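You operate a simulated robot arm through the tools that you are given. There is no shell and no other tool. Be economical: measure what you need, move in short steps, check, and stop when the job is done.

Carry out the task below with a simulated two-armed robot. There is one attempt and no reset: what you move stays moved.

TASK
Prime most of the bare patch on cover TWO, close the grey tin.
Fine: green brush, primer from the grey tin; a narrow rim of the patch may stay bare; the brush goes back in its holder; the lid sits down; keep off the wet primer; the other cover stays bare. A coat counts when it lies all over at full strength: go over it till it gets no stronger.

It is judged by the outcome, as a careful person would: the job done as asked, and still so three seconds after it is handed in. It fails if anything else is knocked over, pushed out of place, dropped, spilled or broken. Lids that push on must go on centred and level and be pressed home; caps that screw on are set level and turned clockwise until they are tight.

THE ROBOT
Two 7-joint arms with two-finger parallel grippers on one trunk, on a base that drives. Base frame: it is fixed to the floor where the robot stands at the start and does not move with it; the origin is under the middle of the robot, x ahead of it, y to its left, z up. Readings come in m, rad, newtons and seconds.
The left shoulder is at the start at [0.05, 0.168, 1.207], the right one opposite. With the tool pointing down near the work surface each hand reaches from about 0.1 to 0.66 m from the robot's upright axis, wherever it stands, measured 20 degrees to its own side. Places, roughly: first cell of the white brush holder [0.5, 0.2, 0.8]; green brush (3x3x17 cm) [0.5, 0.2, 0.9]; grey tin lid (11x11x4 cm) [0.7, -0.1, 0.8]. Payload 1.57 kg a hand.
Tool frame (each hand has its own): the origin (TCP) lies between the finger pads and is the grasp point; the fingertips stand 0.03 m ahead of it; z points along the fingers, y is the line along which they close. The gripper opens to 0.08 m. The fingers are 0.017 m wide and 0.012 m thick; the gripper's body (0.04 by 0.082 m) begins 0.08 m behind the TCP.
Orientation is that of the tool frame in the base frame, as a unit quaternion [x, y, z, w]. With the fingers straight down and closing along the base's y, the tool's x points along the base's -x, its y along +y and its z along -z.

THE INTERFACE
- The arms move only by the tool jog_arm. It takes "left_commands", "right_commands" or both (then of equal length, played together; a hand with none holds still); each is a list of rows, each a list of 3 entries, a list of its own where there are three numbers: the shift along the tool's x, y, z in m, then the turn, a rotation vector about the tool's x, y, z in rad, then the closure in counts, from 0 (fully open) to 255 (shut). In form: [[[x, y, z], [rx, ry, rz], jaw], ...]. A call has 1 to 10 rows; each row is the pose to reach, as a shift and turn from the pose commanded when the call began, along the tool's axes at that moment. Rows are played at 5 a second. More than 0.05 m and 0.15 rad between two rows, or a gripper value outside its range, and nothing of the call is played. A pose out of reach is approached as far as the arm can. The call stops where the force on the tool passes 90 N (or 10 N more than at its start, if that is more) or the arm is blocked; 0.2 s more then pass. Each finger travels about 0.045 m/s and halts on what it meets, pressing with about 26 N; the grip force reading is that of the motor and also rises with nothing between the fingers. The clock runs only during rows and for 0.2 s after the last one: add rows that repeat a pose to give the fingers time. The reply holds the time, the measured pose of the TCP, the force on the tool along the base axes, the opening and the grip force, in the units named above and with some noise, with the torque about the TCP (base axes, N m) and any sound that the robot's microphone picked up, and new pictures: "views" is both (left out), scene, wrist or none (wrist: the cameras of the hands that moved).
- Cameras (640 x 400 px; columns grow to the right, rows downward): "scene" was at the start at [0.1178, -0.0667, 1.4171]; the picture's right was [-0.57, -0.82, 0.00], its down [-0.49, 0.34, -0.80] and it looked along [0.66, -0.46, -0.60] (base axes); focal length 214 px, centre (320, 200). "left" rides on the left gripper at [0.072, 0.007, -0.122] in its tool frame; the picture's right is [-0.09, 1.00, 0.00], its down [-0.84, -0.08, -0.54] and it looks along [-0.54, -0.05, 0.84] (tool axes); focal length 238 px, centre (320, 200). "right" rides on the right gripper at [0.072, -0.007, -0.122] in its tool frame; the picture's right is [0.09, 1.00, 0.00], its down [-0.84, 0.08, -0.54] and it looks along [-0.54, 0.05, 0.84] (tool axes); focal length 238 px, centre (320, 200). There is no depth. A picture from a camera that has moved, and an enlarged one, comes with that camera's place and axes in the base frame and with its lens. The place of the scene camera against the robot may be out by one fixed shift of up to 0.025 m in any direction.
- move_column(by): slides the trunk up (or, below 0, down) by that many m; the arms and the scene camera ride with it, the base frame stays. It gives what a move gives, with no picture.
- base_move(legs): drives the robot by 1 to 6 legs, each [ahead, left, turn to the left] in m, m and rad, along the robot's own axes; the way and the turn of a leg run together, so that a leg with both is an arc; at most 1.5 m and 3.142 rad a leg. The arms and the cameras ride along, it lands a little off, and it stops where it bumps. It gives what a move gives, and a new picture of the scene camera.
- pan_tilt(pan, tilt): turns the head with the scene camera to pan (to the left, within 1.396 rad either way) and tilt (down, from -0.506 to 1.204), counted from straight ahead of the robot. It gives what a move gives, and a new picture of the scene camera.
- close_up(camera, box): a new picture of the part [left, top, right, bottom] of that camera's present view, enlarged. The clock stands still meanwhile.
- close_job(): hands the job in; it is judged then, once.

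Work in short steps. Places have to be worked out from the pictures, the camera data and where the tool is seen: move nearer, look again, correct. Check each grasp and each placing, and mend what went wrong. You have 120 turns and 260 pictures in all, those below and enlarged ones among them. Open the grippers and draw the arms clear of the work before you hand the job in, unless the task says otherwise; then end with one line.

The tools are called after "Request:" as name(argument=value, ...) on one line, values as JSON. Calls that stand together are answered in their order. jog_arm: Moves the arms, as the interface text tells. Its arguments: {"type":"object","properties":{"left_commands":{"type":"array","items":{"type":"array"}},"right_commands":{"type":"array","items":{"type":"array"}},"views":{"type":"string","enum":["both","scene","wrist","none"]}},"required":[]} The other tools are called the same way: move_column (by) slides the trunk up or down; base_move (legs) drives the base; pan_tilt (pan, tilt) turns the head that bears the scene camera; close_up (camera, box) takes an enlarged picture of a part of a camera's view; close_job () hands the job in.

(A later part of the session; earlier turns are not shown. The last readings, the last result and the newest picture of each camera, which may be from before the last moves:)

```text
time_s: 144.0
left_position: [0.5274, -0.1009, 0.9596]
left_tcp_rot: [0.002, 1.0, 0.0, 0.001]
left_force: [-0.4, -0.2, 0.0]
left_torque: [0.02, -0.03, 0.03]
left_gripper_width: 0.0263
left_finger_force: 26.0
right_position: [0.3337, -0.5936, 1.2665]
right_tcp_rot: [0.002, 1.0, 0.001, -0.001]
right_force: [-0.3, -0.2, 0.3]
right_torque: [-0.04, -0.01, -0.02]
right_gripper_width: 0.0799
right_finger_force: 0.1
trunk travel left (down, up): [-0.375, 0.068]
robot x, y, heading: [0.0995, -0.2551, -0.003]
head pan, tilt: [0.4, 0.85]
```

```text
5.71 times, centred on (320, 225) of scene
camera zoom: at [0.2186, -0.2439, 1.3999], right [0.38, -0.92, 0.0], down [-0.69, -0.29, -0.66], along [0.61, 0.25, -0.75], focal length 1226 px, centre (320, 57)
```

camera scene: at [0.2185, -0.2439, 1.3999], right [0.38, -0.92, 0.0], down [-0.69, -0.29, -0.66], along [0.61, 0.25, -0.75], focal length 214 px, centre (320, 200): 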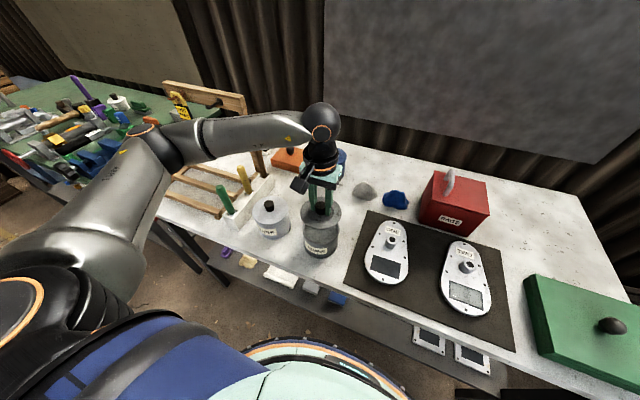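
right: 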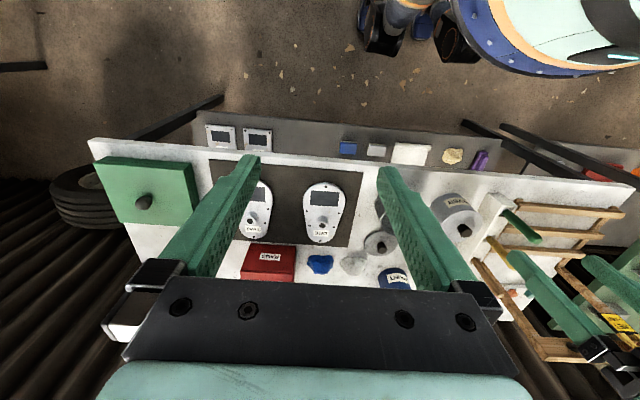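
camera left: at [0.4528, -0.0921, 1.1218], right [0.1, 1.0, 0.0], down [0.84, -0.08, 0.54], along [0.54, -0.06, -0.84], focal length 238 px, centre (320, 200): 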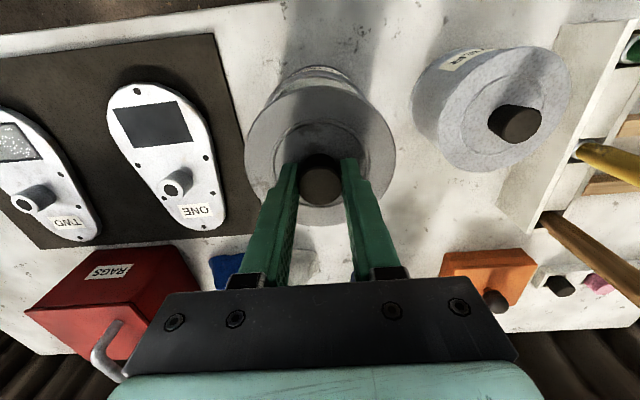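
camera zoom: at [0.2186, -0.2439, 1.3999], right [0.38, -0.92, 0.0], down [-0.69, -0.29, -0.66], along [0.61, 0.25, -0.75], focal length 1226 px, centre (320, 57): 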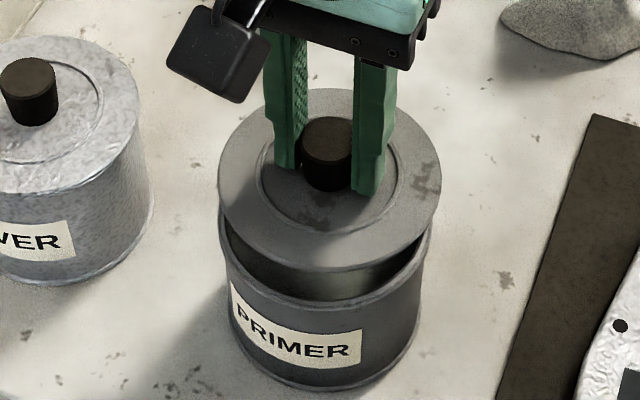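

Comparing front edges in both views, the lid is ~6 mm too far and ~2 mm too far left. I correct this and look again before contact.

Request:
jog_arm(left_commands=[[[0.003, -0.001, 0.0], [0, 0, 0], 255], [[0.006, -0.002, 0.0], [0, 0, 0], 255], [[0.006, -0.002, 0.004], [0, 0, 0], 255], [[0.006, -0.002, 0.008], [0, 0, 0], 255], [[0.006, -0.002, 0.008], [0, 0, 0], 255]], views="none")

Request:
close_up(camera="left", box=[220, 60, 420, 220])

Request:
close_up(camera="scene", box=[285, 190, 355, 260])

```text
time_s: 145.2
left_position: [0.5229, -0.1022, 0.9514]
left_tcp_rot: [0.002, 1.0, -0.002, 0.0]
left_force: [0.4, -0.7, -0.5]
left_torque: [0.01, -0.02, -0.03]
left_gripper_width: 0.0263
left_finger_force: 25.6
right_position: [0.3345, -0.5936, 1.265]
right_tcp_rot: [0.003, 1.0, 0.001, 0.0]
right_force: [0.3, 0.5, -0.5]
right_torque: [0.01, 0.03, 0.02]
right_gripper_width: 0.0801
right_finger_force: 0.0
trunk travel left (down, up): [-0.375, 0.068]
robot x, y, heading: [0.0988, -0.2569, -0.011]
head pan, tilt: [0.4, 0.85]
```

```text
2.50 times, centred on (320, 140) of left
camera zoom: at [0.4505, -0.0958, 1.0738], right [0.1, 1.0, 0.0], down [0.84, -0.08, 0.54], along [0.54, -0.06, -0.84], focal length 596 px, centre (320, 350)
```

zoom: 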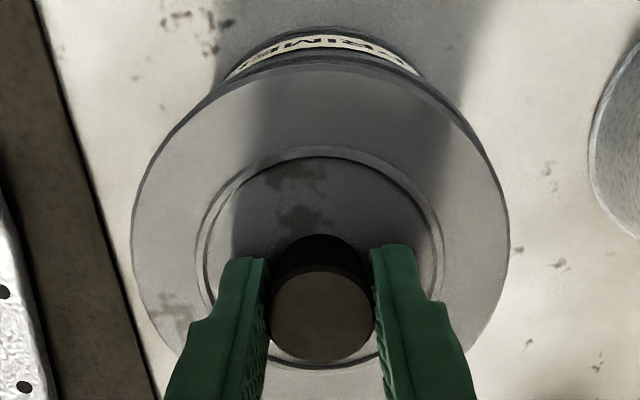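

```text
5.71 times, centred on (320, 225) of scene
camera zoom: at [0.2186, -0.2439, 1.3999], right [0.38, -0.92, 0.0], down [-0.69, -0.29, -0.66], along [0.61, 0.25, -0.75], focal length 1226 px, centre (320, 57)
```

zoom: 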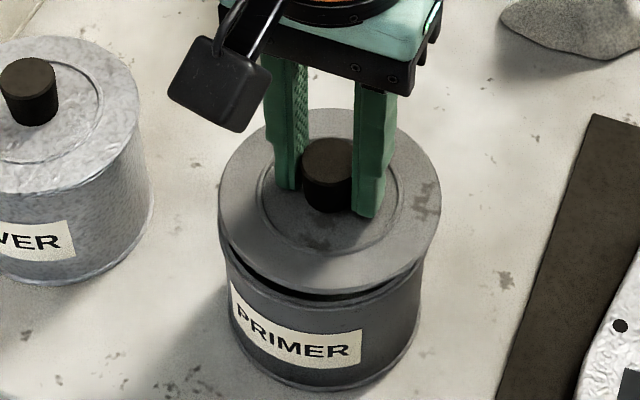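

Now the lid's front edge coincides with the rim and the sides are even. I lower gently to seek contact, nudging +1 mm y.

Request:
jog_arm(left_commands=[[[0, 0.001, 0.003], [0, 0, 0], 255], [[0, 0.001, 0.006], [0, 0, 0], 255], [[0, 0.001, 0.009], [0, 0, 0], 255], [[0, 0.001, 0.009], [0, 0, 0], 255]], views="none")

Request:
close_up(camera="left", box=[220, 60, 420, 220])

Request:
close_up(camera="scene", box=[285, 190, 355, 260])

```text
time_s: 146.2
left_position: [0.5215, -0.1026, 0.941]
left_tcp_rot: [0.002, 1.0, -0.001, 0.0]
left_force: [-1.2, 1.4, -0.9]
left_torque: [0.05, 0.03, 0.04]
left_gripper_width: 0.0266
left_finger_force: 25.9
right_position: [0.3337, -0.5925, 1.2667]
right_tcp_rot: [0.004, 1.0, 0.001, 0.0]
right_force: [0.3, 0.4, 0.7]
right_torque: [0.01, 0.0, -0.02]
right_gripper_width: 0.0801
right_finger_force: 0.2
trunk travel left (down, up): [-0.375, 0.068]
robot x, y, heading: [0.1023, -0.2535, -0.005]
head pan, tilt: [0.4, 0.85]
```

```text
2.50 times, centred on (320, 140) of left
camera zoom: at [0.4508, -0.095, 1.0647], right [0.1, 1.0, 0.0], down [0.84, -0.08, 0.54], along [0.54, -0.05, -0.84], focal length 596 px, centre (320, 350)
```

zoom: 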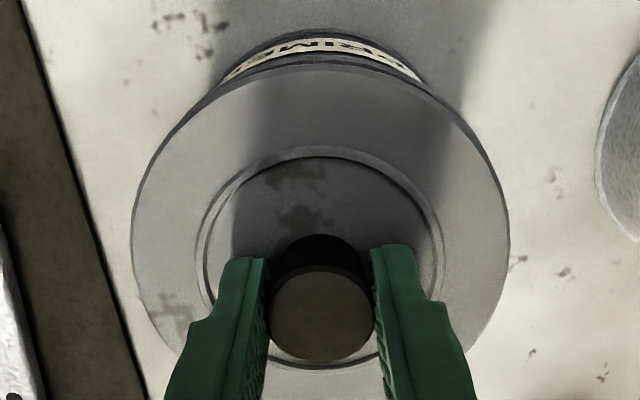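

```text
5.71 times, centred on (320, 225) of scene
camera zoom: at [0.2184, -0.2438, 1.3999], right [0.38, -0.92, 0.0], down [-0.69, -0.29, -0.66], along [0.61, 0.25, -0.75], focal length 1226 px, centre (320, 57)
```

zoom: 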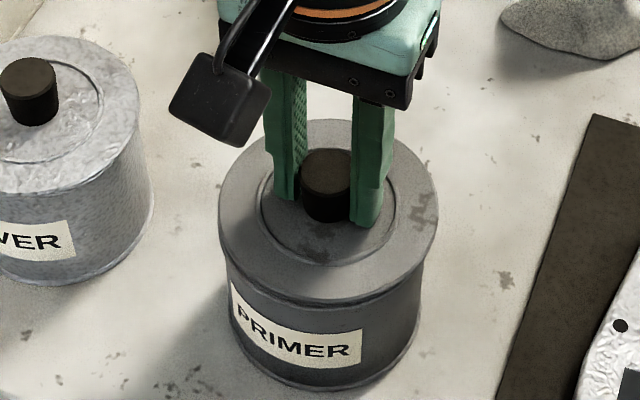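

Almost closed. Lower another 4 mm and read the force.

Request:
jog_arm(left_commands=[[[0, 0.0005, 0.002], [0, 0, 0], 255], [[0, 0.0005, 0.004], [0, 0, 0], 255], [[0, 0.0005, 0.004], [0, 0, 0], 255]], views="none")

Request:
close_up(camera="scene", box=[295, 195, 345, 245])

```text
time_s: 147.0
left_position: [0.522, -0.1025, 0.9391]
left_tcp_rot: [0.002, 1.0, -0.001, 0.002]
left_force: [1.0, -0.1, 4.7]
left_torque: [0.04, 0.03, -0.09]
left_gripper_width: 0.0267
left_finger_force: 25.8
right_position: [0.3337, -0.5933, 1.2665]
right_tcp_rot: [0.003, 1.0, 0.001, -0.001]
right_force: [0.1, -0.3, -0.5]
right_torque: [-0.02, -0.01, 0.0]
right_gripper_width: 0.0802
right_finger_force: 0.0
trunk travel left (down, up): [-0.375, 0.068]
robot x, y, heading: [0.1012, -0.258, -0.005]
head pan, tilt: [0.4, 0.85]
```

```text
8.00 times, centred on (320, 220) of scene
camera zoom: at [0.2182, -0.2441, 1.4], right [0.38, -0.92, 0.0], down [-0.69, -0.29, -0.66], along [0.61, 0.25, -0.75], focal length 1716 px, centre (320, 40)
```

zoom: 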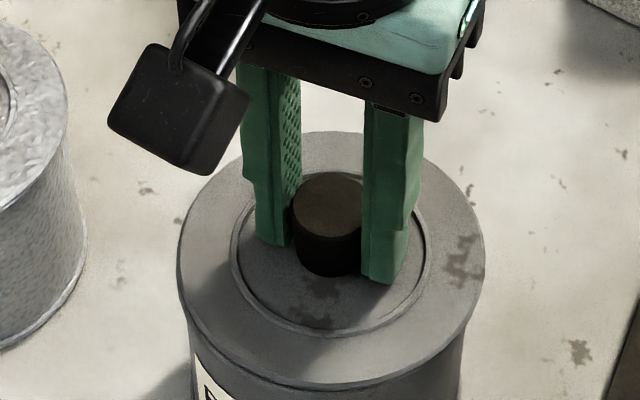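

Even contact (4.7 N, negligible torque). Now I press down progressively.

Request:
jog_arm(left_commands=[[[0, 0, 0.002], [0, 0, 0], 255], [[0, 0, 0.004], [0, 0, 0], 255], [[0, 0, 0.006], [0, 0, 0], 255], [[0, 0, 0.006], [0, 0, 0], 255]], views="none")

Request:
close_up(camera="scene", box=[285, 190, 355, 260])

Request:
close_up(camera="left", box=[220, 60, 420, 220])

```text
time_s: 148.0
left_position: [0.5223, -0.1033, 0.9374]
left_tcp_rot: [0.002, 1.0, -0.003, 0.008]
left_force: [-6.7, 8.8, 52.7]
left_torque: [0.56, 0.92, -0.17]
left_gripper_width: 0.0265
left_finger_force: 26.5
right_position: [0.3298, -0.5936, 1.2658]
right_tcp_rot: [0.002, 1.0, 0.001, 0.001]
right_force: [0.1, 0.6, 0.0]
right_torque: [-0.03, 0.0, 0.0]
right_gripper_width: 0.0798
right_finger_force: 0.2
trunk travel left (down, up): [-0.375, 0.068]
robot x, y, heading: [0.1016, -0.2552, -0.009]
head pan, tilt: [0.4, 0.85]
```

```text
5.71 times, centred on (320, 225) of scene
camera zoom: at [0.2139, -0.2444, 1.4008], right [0.38, -0.92, 0.0], down [-0.69, -0.29, -0.66], along [0.61, 0.25, -0.75], focal length 1226 px, centre (320, 57)
```

zoom: 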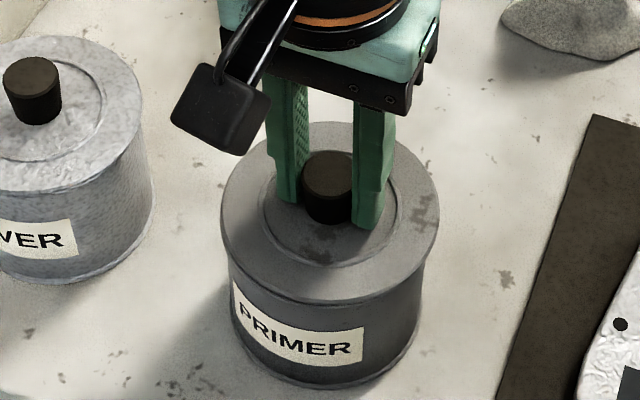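

```text
2.50 times, centred on (320, 140) of left
camera zoom: at [0.4486, -0.0949, 1.0604], right [0.1, 1.0, 0.0], down [0.83, -0.08, 0.56], along [0.55, -0.06, -0.83], focal length 596 px, centre (320, 350)
```

zoom: 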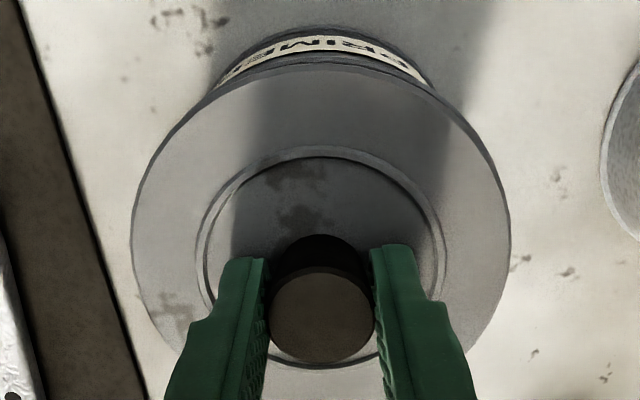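

50 N gives only 1.7 mm more travel; small side forces. I relieve these (−1 mm x, +1.5 mm y) and push a bit more to see if it seats further.

Request:
jog_arm(left_commands=[[[0.001, 0.0015, -0.002], [0, 0, 0], 255], [[0.001, 0.0015, 0.0], [0, 0, 0], 255], [[0.001, 0.0015, 0.002], [0, 0, 0], 255], [[0.001, 0.0015, 0.004], [0, 0, 0], 255], [[0.001, 0.0015, 0.004], [0, 0, 0], 255]], views="none")

Request:
close_up(camera="scene", box=[285, 190, 355, 260])

```text
time_s: 149.2
left_position: [0.5223, -0.1028, 0.9391]
left_tcp_rot: [0.003, 1.0, -0.005, 0.01]
left_force: [-11.1, 5.7, 66.7]
left_torque: [0.78, 1.27, -0.14]
left_gripper_width: 0.0266
left_finger_force: 26.4
right_position: [0.3279, -0.5957, 1.2668]
right_tcp_rot: [0.002, 1.0, 0.002, 0.002]
right_force: [-0.1, 0.3, -0.4]
right_torque: [0.0, -0.03, 0.0]
right_gripper_width: 0.0799
right_finger_force: 0.0
trunk travel left (down, up): [-0.375, 0.068]
robot x, y, heading: [0.1036, -0.2577, -0.007]
head pan, tilt: [0.4, 0.85]
```

```text
5.71 times, centred on (320, 225) of scene
camera zoom: at [0.2121, -0.2454, 1.4009], right [0.38, -0.92, 0.0], down [-0.69, -0.29, -0.66], along [0.61, 0.25, -0.75], focal length 1226 px, centre (320, 57)
```

zoom: 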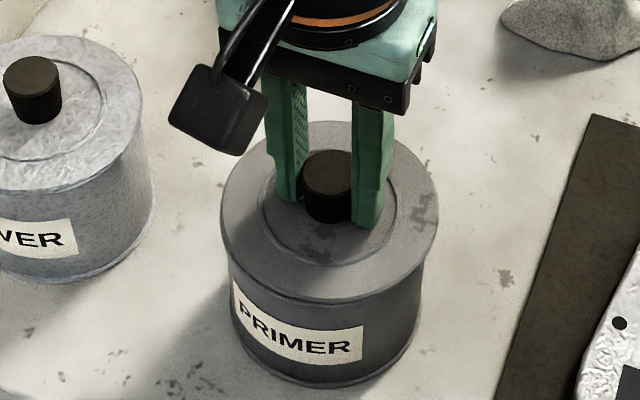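

Solid at 67 N. I relieve the load, release the knob, rise, and inspect the lid's seating from above and the scene camera.

Request:
jog_arm(left_commands=[[[0, 0, -0.005], [0, 0, 0], 255], [[0, 0, -0.0115], [0, 0, 0], 255], [[0, 0, -0.0115], [0, 0, 0], 180], [[0, 0, -0.0115], [0, 0, 0], 100], [[0, 0, -0.0115], [0, 0, 0], 60], [[0, 0, -0.0115], [0, 0, 0], 60]], views="none")

Request:
jog_arm(left_commands=[[[0, 0, -0.03], [0, 0, 0], 40], [[0, 0, -0.06], [0, 0, 0], 40], [[0, 0, -0.1], [0, 0, 0], 40], [[0, 0, -0.13], [0, 0, 0], 40], [[0, 0, -0.13], [0, 0, 0], 40]], views="none")

Request:
close_up(camera="scene", box=[265, 190, 345, 260])

Request:
close_up(camera="left", box=[230, 50, 410, 200])

```text
time_s: 150.6
left_position: [0.5208, -0.1004, 0.94]
left_tcp_rot: [0.002, 1.0, -0.001, -0.001]
left_force: [-0.6, 0.9, 2.1]
left_torque: [0.05, 0.0, 0.05]
left_gripper_width: 0.061
left_finger_force: 0.1
right_position: [0.3338, -0.5931, 1.2658]
right_tcp_rot: [0.003, 1.0, 0.001, -0.001]
right_force: [-0.3, 0.5, 0.1]
right_torque: [0.02, -0.01, 0.02]
right_gripper_width: 0.0797
right_finger_force: 0.0
trunk travel left (down, up): [-0.375, 0.068]
robot x, y, heading: [0.0987, -0.2539, -0.005]
head pan, tilt: [0.4, 0.85]
```

```text
time_s: 151.8
left_position: [0.5199, -0.1008, 1.071]
left_tcp_rot: [0.002, 1.0, -0.001, 0.0]
left_force: [-0.2, 0.2, -0.8]
left_torque: [0.01, 0.01, 0.01]
left_gripper_width: 0.0674
left_finger_force: 0.1
right_position: [0.3337, -0.5947, 1.2657]
right_tcp_rot: [0.003, 1.0, 0.001, 0.0]
right_force: [-0.4, 0.2, -0.3]
right_torque: [-0.02, -0.02, 0.02]
right_gripper_width: 0.08
right_finger_force: 0.2
trunk travel left (down, up): [-0.375, 0.068]
robot x, y, heading: [0.0994, -0.2566, -0.005]
head pan, tilt: [0.4, 0.85]
```

```text
5.71 times, centred on (305, 225) of scene
camera zoom: at [0.2186, -0.2439, 1.3999], right [0.38, -0.92, 0.0], down [-0.69, -0.29, -0.66], along [0.61, 0.25, -0.75], focal length 1226 px, centre (406, 57)
```

zoom: 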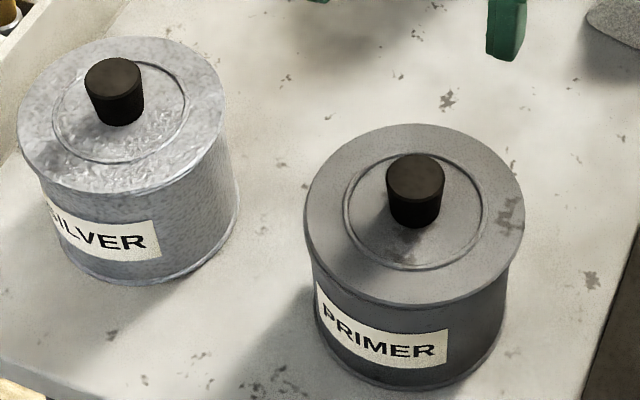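

```text
2.67 times, centred on (320, 125) of left
camera zoom: at [0.4486, -0.0937, 1.1935], right [0.1, 1.0, 0.0], down [0.84, -0.08, 0.54], along [0.54, -0.05, -0.84], focal length 636 px, centre (320, 400)
```

zoom: 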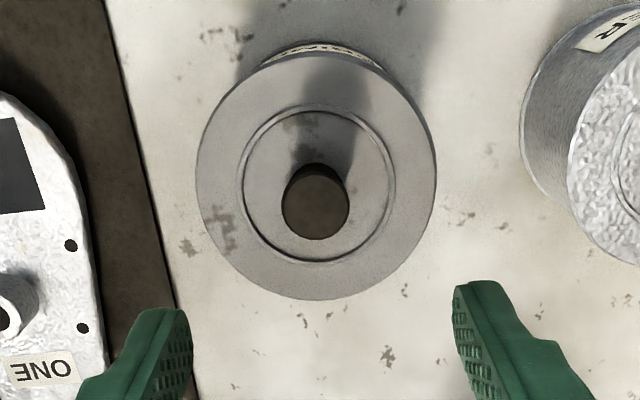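

The lid looks level but may be ~2 mm off toward −y (side forces agreed). I take tighter close-ups to measure before adjusting.

Request:
close_up(camera="left", box=[275, 55, 365, 115])

Request:
close_up(camera="scene", box=[298, 205, 338, 245])

Request:
close_up(camera="scene", box=[262, 192, 302, 232])

```text
6.67 times, centred on (320, 85) of left
camera zoom: at [0.4486, -0.0937, 1.1935], right [0.1, 1.0, 0.0], down [0.84, -0.08, 0.54], along [0.54, -0.05, -0.84], focal length 1589 px, centre (320, 967)
```

zoom: 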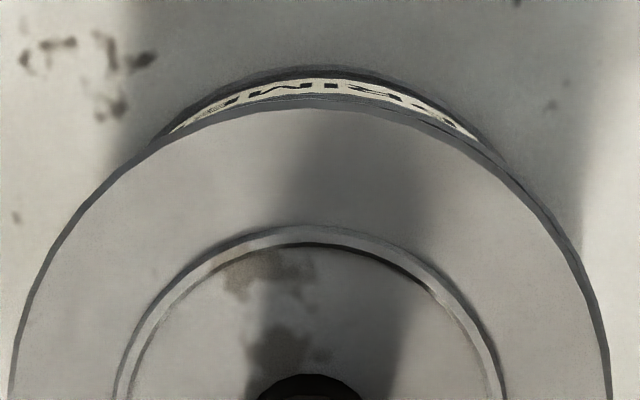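

```text
10.00 times, centred on (318, 225) of scene
camera zoom: at [0.2186, -0.2439, 1.3999], right [0.38, -0.92, 0.0], down [-0.69, -0.29, -0.66], along [0.61, 0.25, -0.75], focal length 2145 px, centre (340, -50)
```

zoom: 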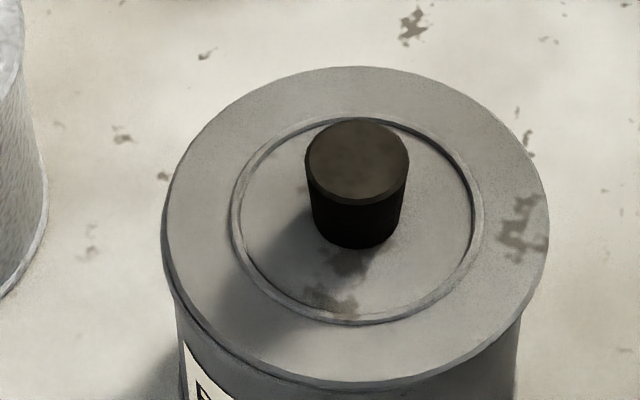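

```text
10.00 times, centred on (282, 212) of scene
camera zoom: at [0.2186, -0.2439, 1.3999], right [0.38, -0.92, 0.0], down [-0.69, -0.29, -0.66], along [0.61, 0.25, -0.75], focal length 2145 px, centre (700, 80)
```

zoom: 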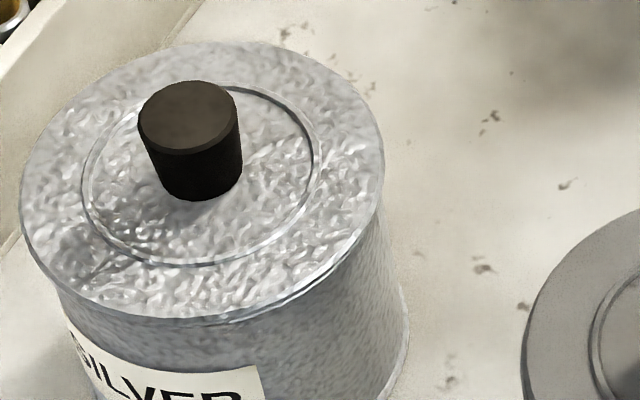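

Measurements agree: the lid must move ~2.5 mm toward +y. I regrip the knob at its present place.

Request:
jog_arm(left_commands=[[[0, -0.001, 0.04], [0, 0, 0], 40], [[0, -0.001, 0.08], [0, 0, 0], 40], [[0, -0.001, 0.11], [0, 0, 0], 40], [[0, -0.001, 0.129], [0, 0, 0], 40], [[0, -0.001, 0.129], [0, 0, 0], 140], [[0, -0.001, 0.129], [0, 0, 0], 255], [[0, -0.001, 0.129], [0, 0, 0], 255], [[0, -0.001, 0.129], [0, 0, 0], 255], [[0, -0.001, 0.129], [0, 0, 0], 255]], views="none")

Request:
close_up(camera="scene", box=[298, 205, 338, 245])

```text
time_s: 153.8
left_position: [0.5195, -0.1037, 0.9428]
left_tcp_rot: [0.002, 1.0, -0.001, 0.001]
left_force: [0.3, -0.2, 0.1]
left_torque: [0.02, -0.01, -0.01]
left_gripper_width: 0.0266
left_finger_force: 25.8
right_position: [0.3347, -0.5936, 1.2653]
right_tcp_rot: [0.003, 1.0, 0.001, 0.0]
right_force: [-0.5, -0.1, -0.4]
right_torque: [0.02, 0.01, -0.02]
right_gripper_width: 0.0801
right_finger_force: 0.1
trunk travel left (down, up): [-0.375, 0.068]
robot x, y, heading: [0.0994, -0.2563, -0.006]
head pan, tilt: [0.4, 0.85]
```

```text
10.00 times, centred on (318, 225) of scene
camera zoom: at [0.2186, -0.2439, 1.3999], right [0.38, -0.92, 0.0], down [-0.69, -0.29, -0.66], along [0.61, 0.25, -0.75], focal length 2145 px, centre (340, -50)
```

zoom: 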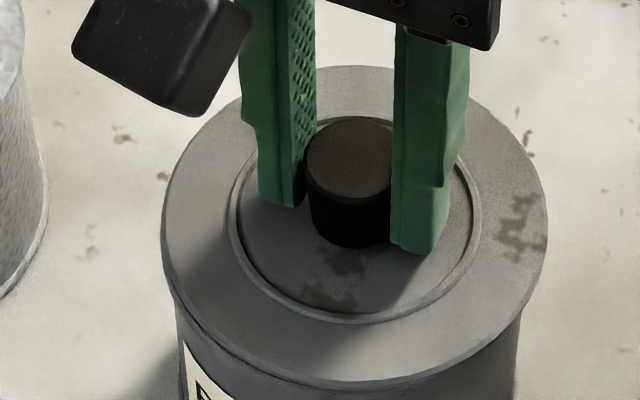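

Gripped. I lift a few mm, shift 2.5 mm to +y, and lower again watching the contact height.

Request:
jog_arm(left_commands=[[[0, 0, -0.003], [0, 0, 0], 255], [[0, 0, -0.006], [0, 0, 0], 255], [[0, 0.0025, -0.006], [0, 0, 0], 255], [[0, 0.0025, -0.003], [0, 0, 0], 255], [[0, 0.0025, 0.0], [0, 0, 0], 255], [[0, 0.0025, 0.003], [0, 0, 0], 255], [[0, 0.0025, 0.005], [0, 0, 0], 255], [[0, 0.0025, 0.005], [0, 0, 0], 255]], views="none")

Request:
close_up(camera="scene", box=[298, 205, 338, 245])

```text
time_s: 155.6
left_position: [0.5219, -0.1003, 0.9409]
left_tcp_rot: [0.003, 1.0, -0.002, 0.005]
left_force: [-5.5, 4.6, 37.3]
left_torque: [0.08, -0.06, -0.03]
left_gripper_width: 0.0263
left_finger_force: 26.5
right_position: [0.3317, -0.5943, 1.2664]
right_tcp_rot: [0.003, 1.0, 0.002, 0.002]
right_force: [-0.2, 0.3, 0.0]
right_torque: [-0.03, 0.0, 0.02]
right_gripper_width: 0.0797
right_finger_force: 0.2
trunk travel left (down, up): [-0.375, 0.068]
robot x, y, heading: [0.1028, -0.2572, -0.004]
head pan, tilt: [0.4, 0.85]
```

```text
10.00 times, centred on (318, 225) of scene
camera zoom: at [0.215, -0.2444, 1.4006], right [0.38, -0.92, 0.0], down [-0.69, -0.29, -0.66], along [0.61, 0.25, -0.75], focal length 2145 px, centre (340, -50)
```

zoom: 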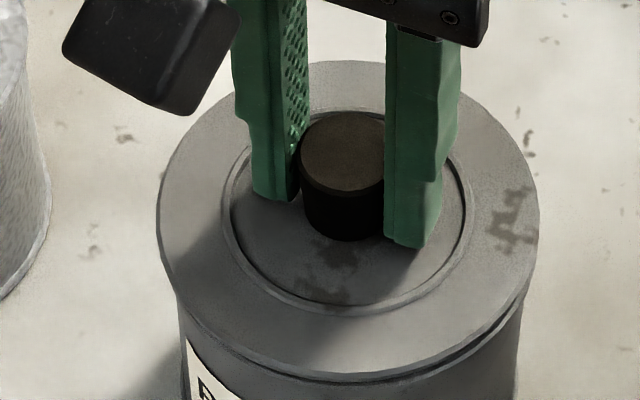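

Here the lid sits ~2 mm higher with a visible gap at the front-right, so this shift was too much. I unload and go back 1.5 mm in y, then press lightly again.

Request:
jog_arm(left_commands=[[[0, 0, -0.004], [0, 0, 0], 255], [[0, 0, -0.007], [0, 0, 0], 255], [[0, -0.0015, -0.007], [0, 0, 0], 255], [[0, -0.0015, -0.004], [0, 0, 0], 255], [[0, -0.0015, -0.002], [0, 0, 0], 255], [[0, -0.0015, -0.002], [0, 0, 0], 255]], views="none")

Request:
close_up(camera="scene", box=[298, 205, 338, 245])

Request:
close_up(camera="left", box=[260, 70, 380, 160])

```text
time_s: 157.0
left_position: [0.5199, -0.0999, 0.9414]
left_tcp_rot: [0.002, 1.0, -0.001, 0.003]
left_force: [-2.4, 7.2, 28.1]
left_torque: [0.14, 0.18, -0.05]
left_gripper_width: 0.0266
left_finger_force: 26.1
right_position: [0.331, -0.5935, 1.2677]
right_tcp_rot: [0.002, 1.0, 0.001, 0.001]
right_force: [-0.5, -0.5, -0.2]
right_torque: [0.02, 0.02, -0.01]
right_gripper_width: 0.08
right_finger_force: 0.0
trunk travel left (down, up): [-0.375, 0.068]
robot x, y, heading: [0.101, -0.253, -0.006]
head pan, tilt: [0.4, 0.85]
```

```text
10.00 times, centred on (318, 225) of scene
camera zoom: at [0.216, -0.2438, 1.4005], right [0.38, -0.92, 0.0], down [-0.69, -0.29, -0.66], along [0.61, 0.25, -0.75], focal length 2145 px, centre (340, -50)
```

zoom: 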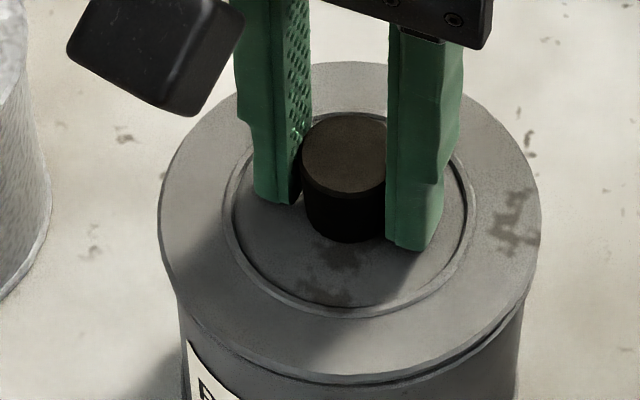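

```text
4.44 times, centred on (320, 115) of left
camera zoom: at [0.4486, -0.093, 1.0628], right [0.1, 1.0, 0.0], down [0.83, -0.08, 0.55], along [0.55, -0.05, -0.84], focal length 1059 px, centre (320, 578)
```

zoom: 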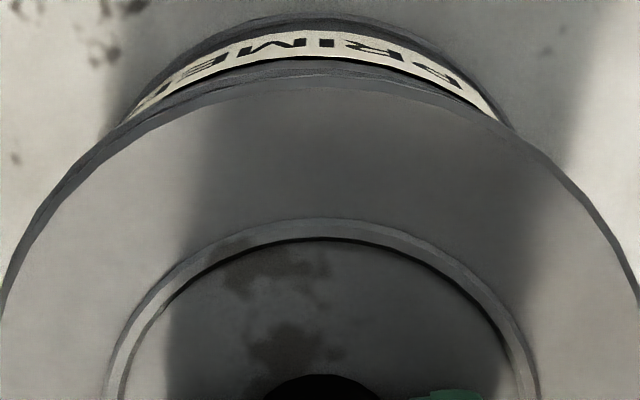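

Both views now suggest the lid should go ~1 mm back in −y and ~1.5 mm nearer (−x). I lift clear, shift, and lower.

Request:
jog_arm(left_commands=[[[0, 0, -0.005], [0, 0, 0], 255], [[0, 0, -0.01], [0, 0, 0], 255], [[0.0015, -0.0003, -0.01], [0, 0, 0], 255], [[0.0015, -0.0003, -0.01], [0, 0, 0], 255]], views="none")

Request:
close_up(camera="scene", box=[298, 205, 338, 245])

Request:
close_up(camera="left", box=[230, 60, 410, 195])

```text
time_s: 158.0
left_position: [0.5196, -0.1013, 0.9491]
left_tcp_rot: [0.003, 1.0, -0.001, -0.001]
left_force: [-0.2, 0.3, -1.0]
left_torque: [-0.02, 0.01, 0.0]
left_gripper_width: 0.0263
left_finger_force: 26.3
right_position: [0.334, -0.5946, 1.2661]
right_tcp_rot: [0.003, 1.0, 0.002, 0.0]
right_force: [-0.2, 0.5, 0.0]
right_torque: [0.02, -0.02, -0.03]
right_gripper_width: 0.0799
right_finger_force: 0.1
trunk travel left (down, up): [-0.375, 0.068]
robot x, y, heading: [0.1, -0.2547, -0.008]
head pan, tilt: [0.4, 0.85]
```

```text
10.00 times, centred on (318, 225) of scene
camera zoom: at [0.2185, -0.2439, 1.3999], right [0.38, -0.92, 0.0], down [-0.69, -0.29, -0.66], along [0.61, 0.25, -0.75], focal length 2145 px, centre (340, -50)
```

zoom: 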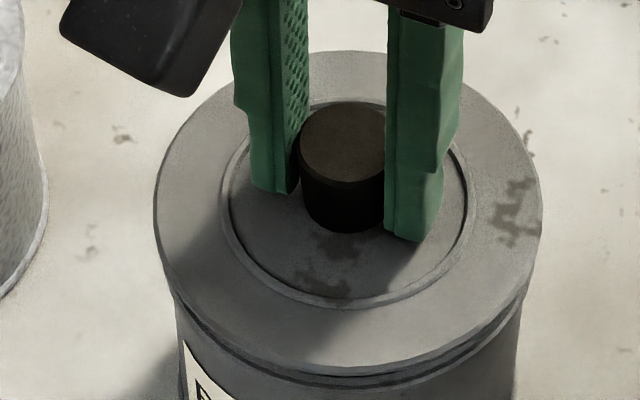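

```text
2.96 times, centred on (320, 128) of left
camera zoom: at [0.4483, -0.0937, 1.0707], right [0.1, 1.0, 0.0], down [0.84, -0.08, 0.54], along [0.54, -0.06, -0.84], focal length 706 px, centre (320, 415)
```

zoom: 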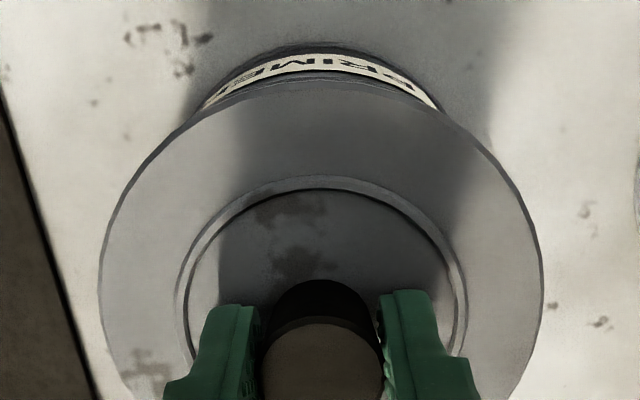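

Views agree within ~1 mm now. Lower gently onto the rim.

Request:
jog_arm(left_commands=[[[0, 0, 0.003], [0, 0, 0], 255], [[0, 0, 0.006], [0, 0, 0], 255], [[0, 0, 0.009], [0, 0, 0], 255], [[0, 0, 0.011], [0, 0, 0], 255], [[0, 0, 0.011], [0, 0, 0], 255]], views="none")

Request:
close_up(camera="scene", box=[298, 205, 338, 245])

```text
time_s: 159.2
left_position: [0.5211, -0.1013, 0.9416]
left_tcp_rot: [0.003, 1.0, -0.002, 0.005]
left_force: [0.9, 6.3, 29.8]
left_torque: [0.0, 0.26, -0.05]
left_gripper_width: 0.0265
left_finger_force: 26.0
right_position: [0.3327, -0.5944, 1.267]
right_tcp_rot: [0.003, 1.0, 0.0, 0.0]
right_force: [0.4, 0.3, -0.2]
right_torque: [0.02, 0.0, 0.0]
right_gripper_width: 0.0802
right_finger_force: 0.1
trunk travel left (down, up): [-0.375, 0.068]
robot x, y, heading: [0.0986, -0.2546, -0.004]
head pan, tilt: [0.4, 0.85]
```

```text
10.00 times, centred on (318, 225) of scene
camera zoom: at [0.2164, -0.2439, 1.4005], right [0.38, -0.92, 0.0], down [-0.69, -0.29, -0.66], along [0.61, 0.25, -0.75], focal length 2145 px, centre (340, -50)
```

zoom: 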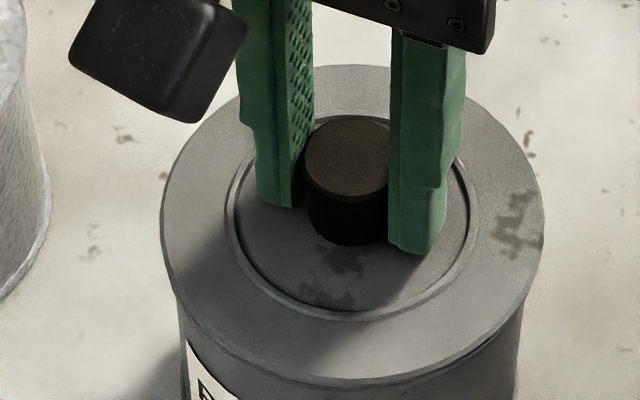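

The gap is nearly closed and even. Press harder here (to ~65 N).

Request:
jog_arm(left_commands=[[[0, 0.001, 0.002], [0, 0, 0], 255], [[0, 0.001, 0.004], [0, 0, 0], 255], [[0, 0.001, 0.006], [0, 0, 0], 255], [[0, 0.001, 0.007], [0, 0, 0], 255], [[0, 0.001, 0.007], [0, 0, 0], 255]], views="none")

Request:
close_up(camera="scene", box=[298, 205, 338, 245])

```text
time_s: 160.4
left_position: [0.5208, -0.1024, 0.9387]
left_tcp_rot: [0.001, 1.0, -0.005, 0.01]
left_force: [-6.2, 8.1, 59.6]
left_torque: [0.77, 1.02, -0.19]
left_gripper_width: 0.0267
left_finger_force: 25.8
right_position: [0.3298, -0.5953, 1.2674]
right_tcp_rot: [0.003, 1.0, 0.0, 0.002]
right_force: [-0.4, -0.2, -0.3]
right_torque: [0.01, -0.01, -0.05]
right_gripper_width: 0.0801
right_finger_force: 0.0
trunk travel left (down, up): [-0.375, 0.068]
robot x, y, heading: [0.0994, -0.2596, -0.006]
head pan, tilt: [0.4, 0.85]
```

```text
10.00 times, centred on (318, 225) of scene
camera zoom: at [0.2134, -0.2448, 1.4007], right [0.38, -0.92, 0.0], down [-0.69, -0.29, -0.66], along [0.61, 0.25, -0.75], focal length 2145 px, centre (340, -50)
```

zoom: 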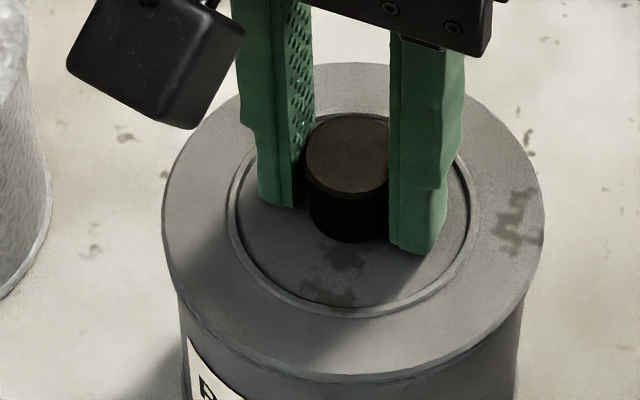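

The lid-to-label spacing now resembles the closed silver tin. I unload, release and back off to compare both closely.

Request:
jog_arm(left_commands=[[[0, 0, -0.004], [0, 0, 0], 255], [[0, 0, -0.008], [0, 0, 0], 255], [[0, 0, -0.008], [0, 0, 0], 150], [[0, 0, -0.008], [0, 0, 0], 80], [[0, 0, -0.008], [0, 0, 0], 40], [[0, 0, -0.04], [0, 0, 0], 40], [[0, 0, -0.08], [0, 0, 0], 40], [[0, 0, -0.12], [0, 0, 0], 40], [[0, 0, -0.14], [0, 0, 0], 40]], views="none")

Request:
close_up(camera="scene", box=[301, 220, 336, 250])

Request:
close_up(camera="scene", box=[258, 208, 293, 238])

Request:
close_up(camera="left", box=[275, 55, 365, 115])

```text
time_s: 162.4
left_position: [0.5168, -0.0987, 1.0694]
left_tcp_rot: [0.002, 1.0, -0.001, 0.0]
left_force: [-0.5, 0.4, 0.0]
left_torque: [0.0, -0.02, 0.03]
left_gripper_width: 0.0671
left_finger_force: 0.0
right_position: [0.3339, -0.5937, 1.2656]
right_tcp_rot: [0.002, 1.0, 0.001, 0.001]
right_force: [-0.4, 0.8, -0.5]
right_torque: [-0.02, 0.01, 0.0]
right_gripper_width: 0.0798
right_finger_force: 0.1
trunk travel left (down, up): [-0.375, 0.068]
robot x, y, heading: [0.1018, -0.2539, -0.006]
head pan, tilt: [0.4, 0.85]
```

```text
13.33 times, centred on (318, 235) of scene
camera zoom: at [0.2185, -0.2439, 1.3999], right [0.38, -0.92, 0.0], down [-0.69, -0.29, -0.66], along [0.61, 0.25, -0.75], focal length 2860 px, centre (340, -267)
```

zoom: 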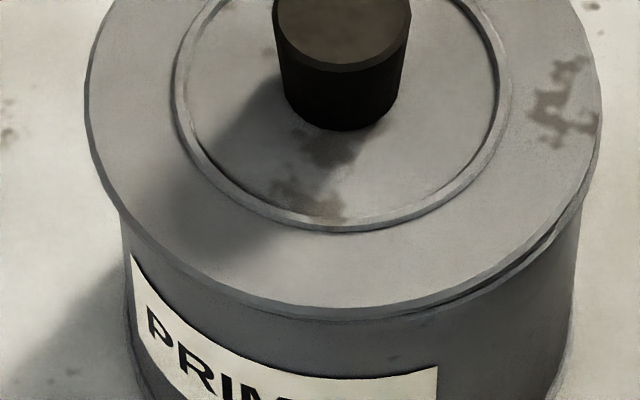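

```text
13.33 times, centred on (276, 223) of scene
camera zoom: at [0.2185, -0.2439, 1.3999], right [0.38, -0.92, 0.0], down [-0.69, -0.29, -0.66], along [0.61, 0.25, -0.75], focal length 2860 px, centre (913, -107)
```

zoom: 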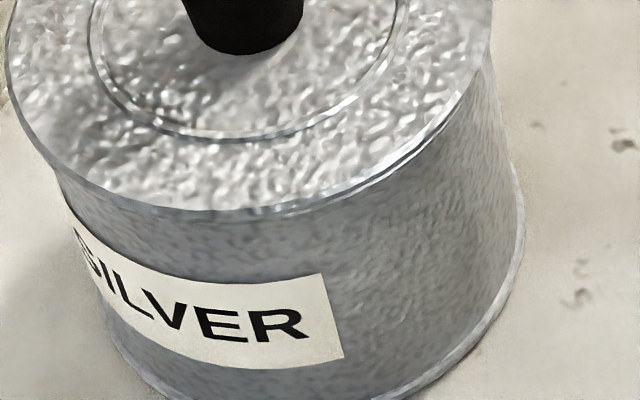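

```text
6.67 times, centred on (320, 85) of left
camera zoom: at [0.4462, -0.0919, 1.1926], right [0.1, 1.0, 0.0], down [0.84, -0.08, 0.54], along [0.54, -0.05, -0.84], focal length 1589 px, centre (320, 967)
```

zoom: 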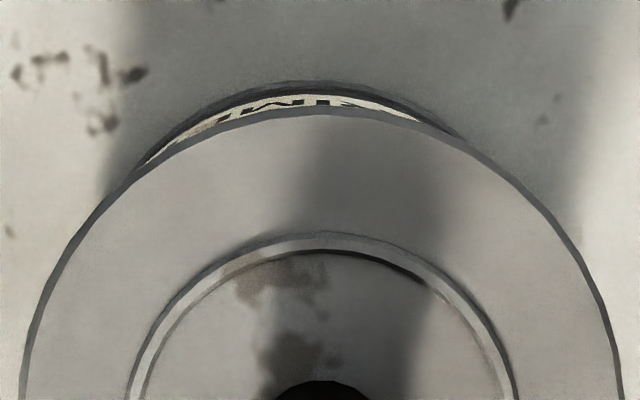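

Now lid and tin look centred and it may have dropped ~2–3 mm. I measure the plate height by touching it with the open fingertips.

Request:
jog_arm(left_commands=[[[-0.003, -0.002, 0.04], [0, 0, 0], 40], [[-0.003, -0.002, 0.08], [0, 0, 0], 40], [[-0.003, -0.002, 0.11], [0, 0, 0], 40], [[-0.003, -0.002, 0.125], [0, 0, 0], 40], [[-0.003, -0.002, 0.13], [0, 0, 0], 40], [[-0.003, -0.002, 0.13], [0, 0, 0], 40]], views="none")

```text
time_s: 163.8
left_position: [0.5232, -0.1033, 0.9389]
left_tcp_rot: [0.003, 1.0, 0.0, 0.001]
left_force: [-0.5, -0.3, 0.6]
left_torque: [0.05, 0.01, -0.02]
left_gripper_width: 0.067
left_finger_force: 0.1
right_position: [0.3343, -0.5942, 1.2657]
right_tcp_rot: [0.002, 1.0, 0.001, 0.0]
right_force: [1.4, -0.8, 0.2]
right_torque: [0.0, 0.02, 0.02]
right_gripper_width: 0.0802
right_finger_force: 0.1
trunk travel left (down, up): [-0.375, 0.068]
robot x, y, heading: [0.0944, -0.2541, -0.007]
head pan, tilt: [0.4, 0.85]
```

No contact at 0.939 (earlier there was at 0.940), so it did drop. Continue 2 mm.

Request:
jog_arm(left_commands=[[[0, 0, 0.001], [0, 0, 0], 40], [[0, 0, 0.002], [0, 0, 0], 40], [[0, 0, 0.002], [0, 0, 0], 40]], views="none")

```text
time_s: 164.6
left_position: [0.5224, -0.1033, 0.9393]
left_tcp_rot: [0.002, 1.0, 0.0, 0.002]
left_force: [2.3, 0.9, 14.1]
left_torque: [0.38, 0.0, -0.12]
left_gripper_width: 0.0676
left_finger_force: 0.1
right_position: [0.3337, -0.5943, 1.2657]
right_tcp_rot: [0.003, 1.0, 0.001, 0.0]
right_force: [0.4, 0.5, -0.1]
right_torque: [0.01, 0.01, -0.03]
right_gripper_width: 0.0799
right_finger_force: 0.1
trunk travel left (down, up): [-0.375, 0.068]
robot x, y, heading: [0.0997, -0.2559, -0.01]
head pan, tilt: [0.4, 0.85]
```

Contact at 0.939 but carried mostly by the +y finger (torque): the lid is slightly high on its +y side, being ~1.2 mm too far +y. I regrip the knob, lift 2 mm, shift −1.2 mm y and press again.

Request:
jog_arm(left_commands=[[[0, 0, -0.004], [0, 0, 0], 40], [[0, 0, -0.004], [0, 0, 0], 160], [[0, 0, -0.004], [0, 0, 0], 255], [[0, 0, -0.004], [0, 0, 0], 255], [[0, 0, -0.004], [0, 0, 0], 255], [[0, 0, -0.004], [0, 0, 0], 255]], views="none")

Request:
close_up(camera="scene", box=[298, 205, 338, 245])

Request:
close_up(camera="left", box=[230, 60, 410, 195])

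```text
time_s: 166.0
left_position: [0.5221, -0.1023, 0.9399]
left_tcp_rot: [0.003, 1.0, -0.001, 0.0]
left_force: [0.2, -1.1, 0.5]
left_torque: [-0.02, -0.04, -0.04]
left_gripper_width: 0.0263
left_finger_force: 26.2
right_position: [0.3347, -0.5934, 1.2652]
right_tcp_rot: [0.002, 1.0, 0.001, 0.0]
right_force: [1.0, 0.0, -0.3]
right_torque: [0.02, -0.03, -0.07]
right_gripper_width: 0.0803
right_finger_force: 0.1
trunk travel left (down, up): [-0.375, 0.068]
robot x, y, heading: [0.1014, -0.2583, -0.007]
head pan, tilt: [0.4, 0.85]
```

```text
10.00 times, centred on (318, 225) of scene
camera zoom: at [0.2186, -0.2439, 1.3999], right [0.38, -0.92, 0.0], down [-0.69, -0.29, -0.66], along [0.61, 0.25, -0.75], focal length 2145 px, centre (340, -50)
```

zoom: 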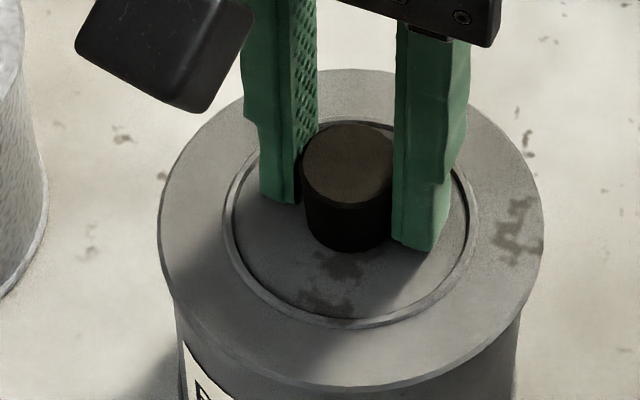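

```text
2.96 times, centred on (320, 128) of left
camera zoom: at [0.4506, -0.0951, 1.0635], right [0.1, 1.0, 0.0], down [0.84, -0.08, 0.54], along [0.54, -0.06, -0.84], focal length 706 px, centre (320, 415)
```

zoom: 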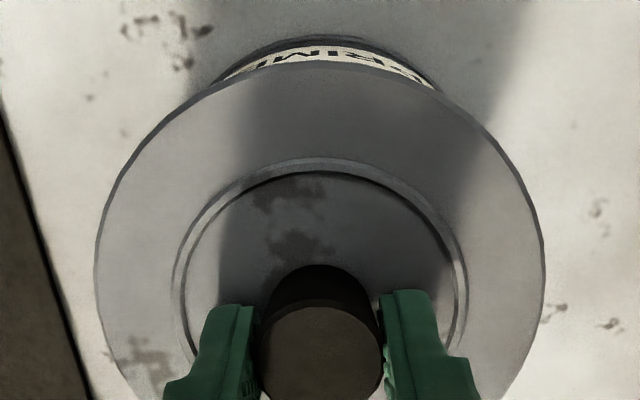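

After regripping, the lid shows no seam and is centred. Press down now.

Request:
jog_arm(left_commands=[[[0, 0, 0.003], [0, 0, 0], 255], [[0, 0, 0.006], [0, 0, 0], 255], [[0, 0, 0.009], [0, 0, 0], 255], [[0, 0, 0.011], [0, 0, 0], 255], [[0, 0, 0.011], [0, 0, 0], 255]], views="none")

Request:
close_up(camera="scene", box=[298, 205, 338, 245])

```text
time_s: 167.2
left_position: [0.5229, -0.1011, 0.9388]
left_tcp_rot: [0.002, 1.0, -0.004, 0.009]
left_force: [-9.9, 11.3, 60.7]
left_torque: [0.64, 0.92, -0.11]
left_gripper_width: 0.0264
left_finger_force: 26.1
right_position: [0.3296, -0.5947, 1.2677]
right_tcp_rot: [0.003, 1.0, 0.001, 0.003]
right_force: [0.2, -0.3, 0.2]
right_torque: [0.02, -0.02, 0.0]
right_gripper_width: 0.0802
right_finger_force: 0.1
trunk travel left (down, up): [-0.375, 0.068]
robot x, y, heading: [0.1024, -0.257, -0.007]
head pan, tilt: [0.4, 0.85]
```

```text
10.00 times, centred on (318, 225) of scene
camera zoom: at [0.2128, -0.2444, 1.4009], right [0.38, -0.92, 0.0], down [-0.69, -0.29, -0.66], along [0.61, 0.25, -0.75], focal length 2145 px, centre (340, -50)
```

zoom: 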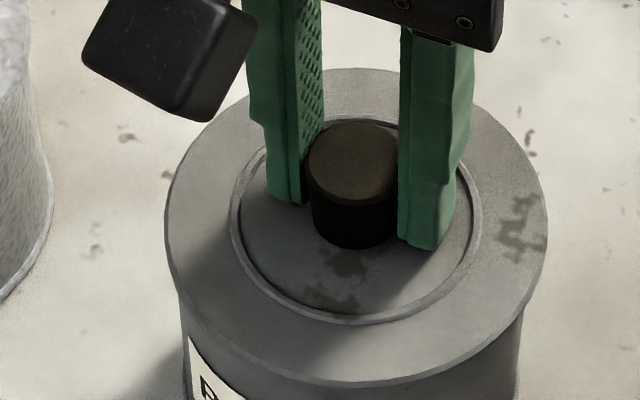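

Same height at 61 N, i.e. firm. To know whether that is "home", I'll compare with the closed silver tin's plate height by a light touch. First release and rise over to the silver tin.

Request:
jog_arm(left_commands=[[[0, 0, -0.006], [0, 0, 0], 255], [[0, 0, -0.012], [0, 0, 0], 150], [[0, 0, -0.012], [0, 0, 0], 80], [[0, 0, -0.012], [0, 0, 0], 40], [[0, 0, -0.04], [0, 0, 0], 40], [[0, 0, -0.08], [0, 0, 0], 40], [[0, 0.03, -0.11], [0, 0, 0], 40], [[0, 0.075, -0.12], [0, 0, 0], 40], [[0.002, 0.12, -0.12], [0, 0, 0], 40], [[0.003, 0.163, -0.12], [0, 0, 0], 40]], views="wrist")

Request:
close_up(camera="scene", box=[298, 205, 338, 245])

```text
time_s: 169.4
left_position: [0.5209, 0.061, 1.0502]
left_tcp_rot: [0.003, 1.0, -0.001, 0.001]
left_force: [-1.3, 0.4, -0.2]
left_torque: [0.0, 0.05, -0.01]
left_gripper_width: 0.0674
left_finger_force: 0.0
right_position: [0.3335, -0.5945, 1.2652]
right_tcp_rot: [0.003, 1.0, 0.0, -0.001]
right_force: [-0.4, 0.5, -0.6]
right_torque: [-0.03, -0.05, 0.02]
right_gripper_width: 0.0799
right_finger_force: 0.0
trunk travel left (down, up): [-0.375, 0.068]
robot x, y, heading: [0.1056, -0.2535, -0.007]
head pan, tilt: [0.4, 0.85]
camera left: at [0.4491, 0.0681, 1.1725], right [0.1, 0.99, 0.0], down [0.84, -0.08, 0.54], along [0.54, -0.06, -0.84], focal length 238 px, centre (320, 200)
```

left: 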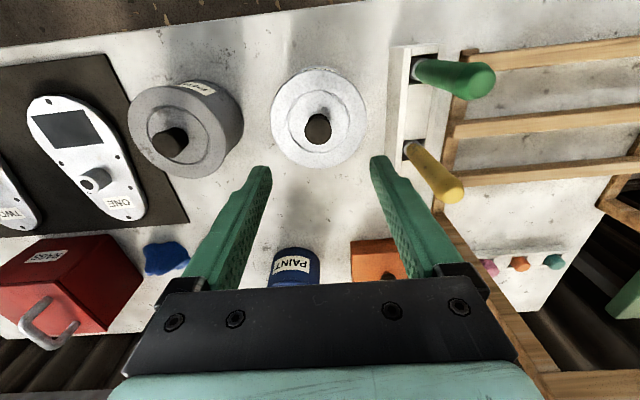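

```text
10.00 times, centred on (318, 225) of scene
camera zoom: at [0.2184, -0.2435, 1.3999], right [0.38, -0.92, 0.0], down [-0.69, -0.29, -0.66], along [0.61, 0.25, -0.75], focal length 2145 px, centre (340, -50)
```

zoom: 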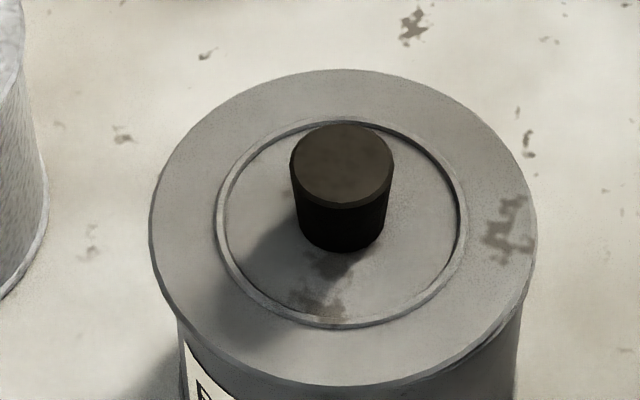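

The primer lid shifted slightly on release, so it likely isn't plugged in yet. Now a light touch on the silver lid plate for reference height.

Request:
jog_arm(left_commands=[[[0, 0.001, 0.04], [0, 0, 0], 40], [[0, 0.001, 0.08], [0, 0, 0], 40], [[0, 0.001, 0.1], [0, 0, 0], 40], [[0, 0.001, 0.108], [0, 0, 0], 40], [[0, 0.001, 0.112], [0, 0, 0], 40], [[0, 0.001, 0.112], [0, 0, 0], 40]], views="none")

```text
time_s: 170.8
left_position: [0.5202, 0.0613, 0.9397]
left_tcp_rot: [0.003, 1.0, -0.001, 0.0]
left_force: [-0.8, 0.4, 2.4]
left_torque: [0.09, 0.03, 0.01]
left_gripper_width: 0.0675
left_finger_force: 0.1
right_position: [0.3339, -0.5924, 1.2662]
right_tcp_rot: [0.002, 1.0, 0.0, 0.0]
right_force: [-0.1, -0.4, -0.2]
right_torque: [-0.01, 0.0, -0.02]
right_gripper_width: 0.0799
right_finger_force: 0.0
trunk travel left (down, up): [-0.375, 0.068]
robot x, y, heading: [0.1015, -0.2549, -0.006]
head pan, tilt: [0.4, 0.85]
```

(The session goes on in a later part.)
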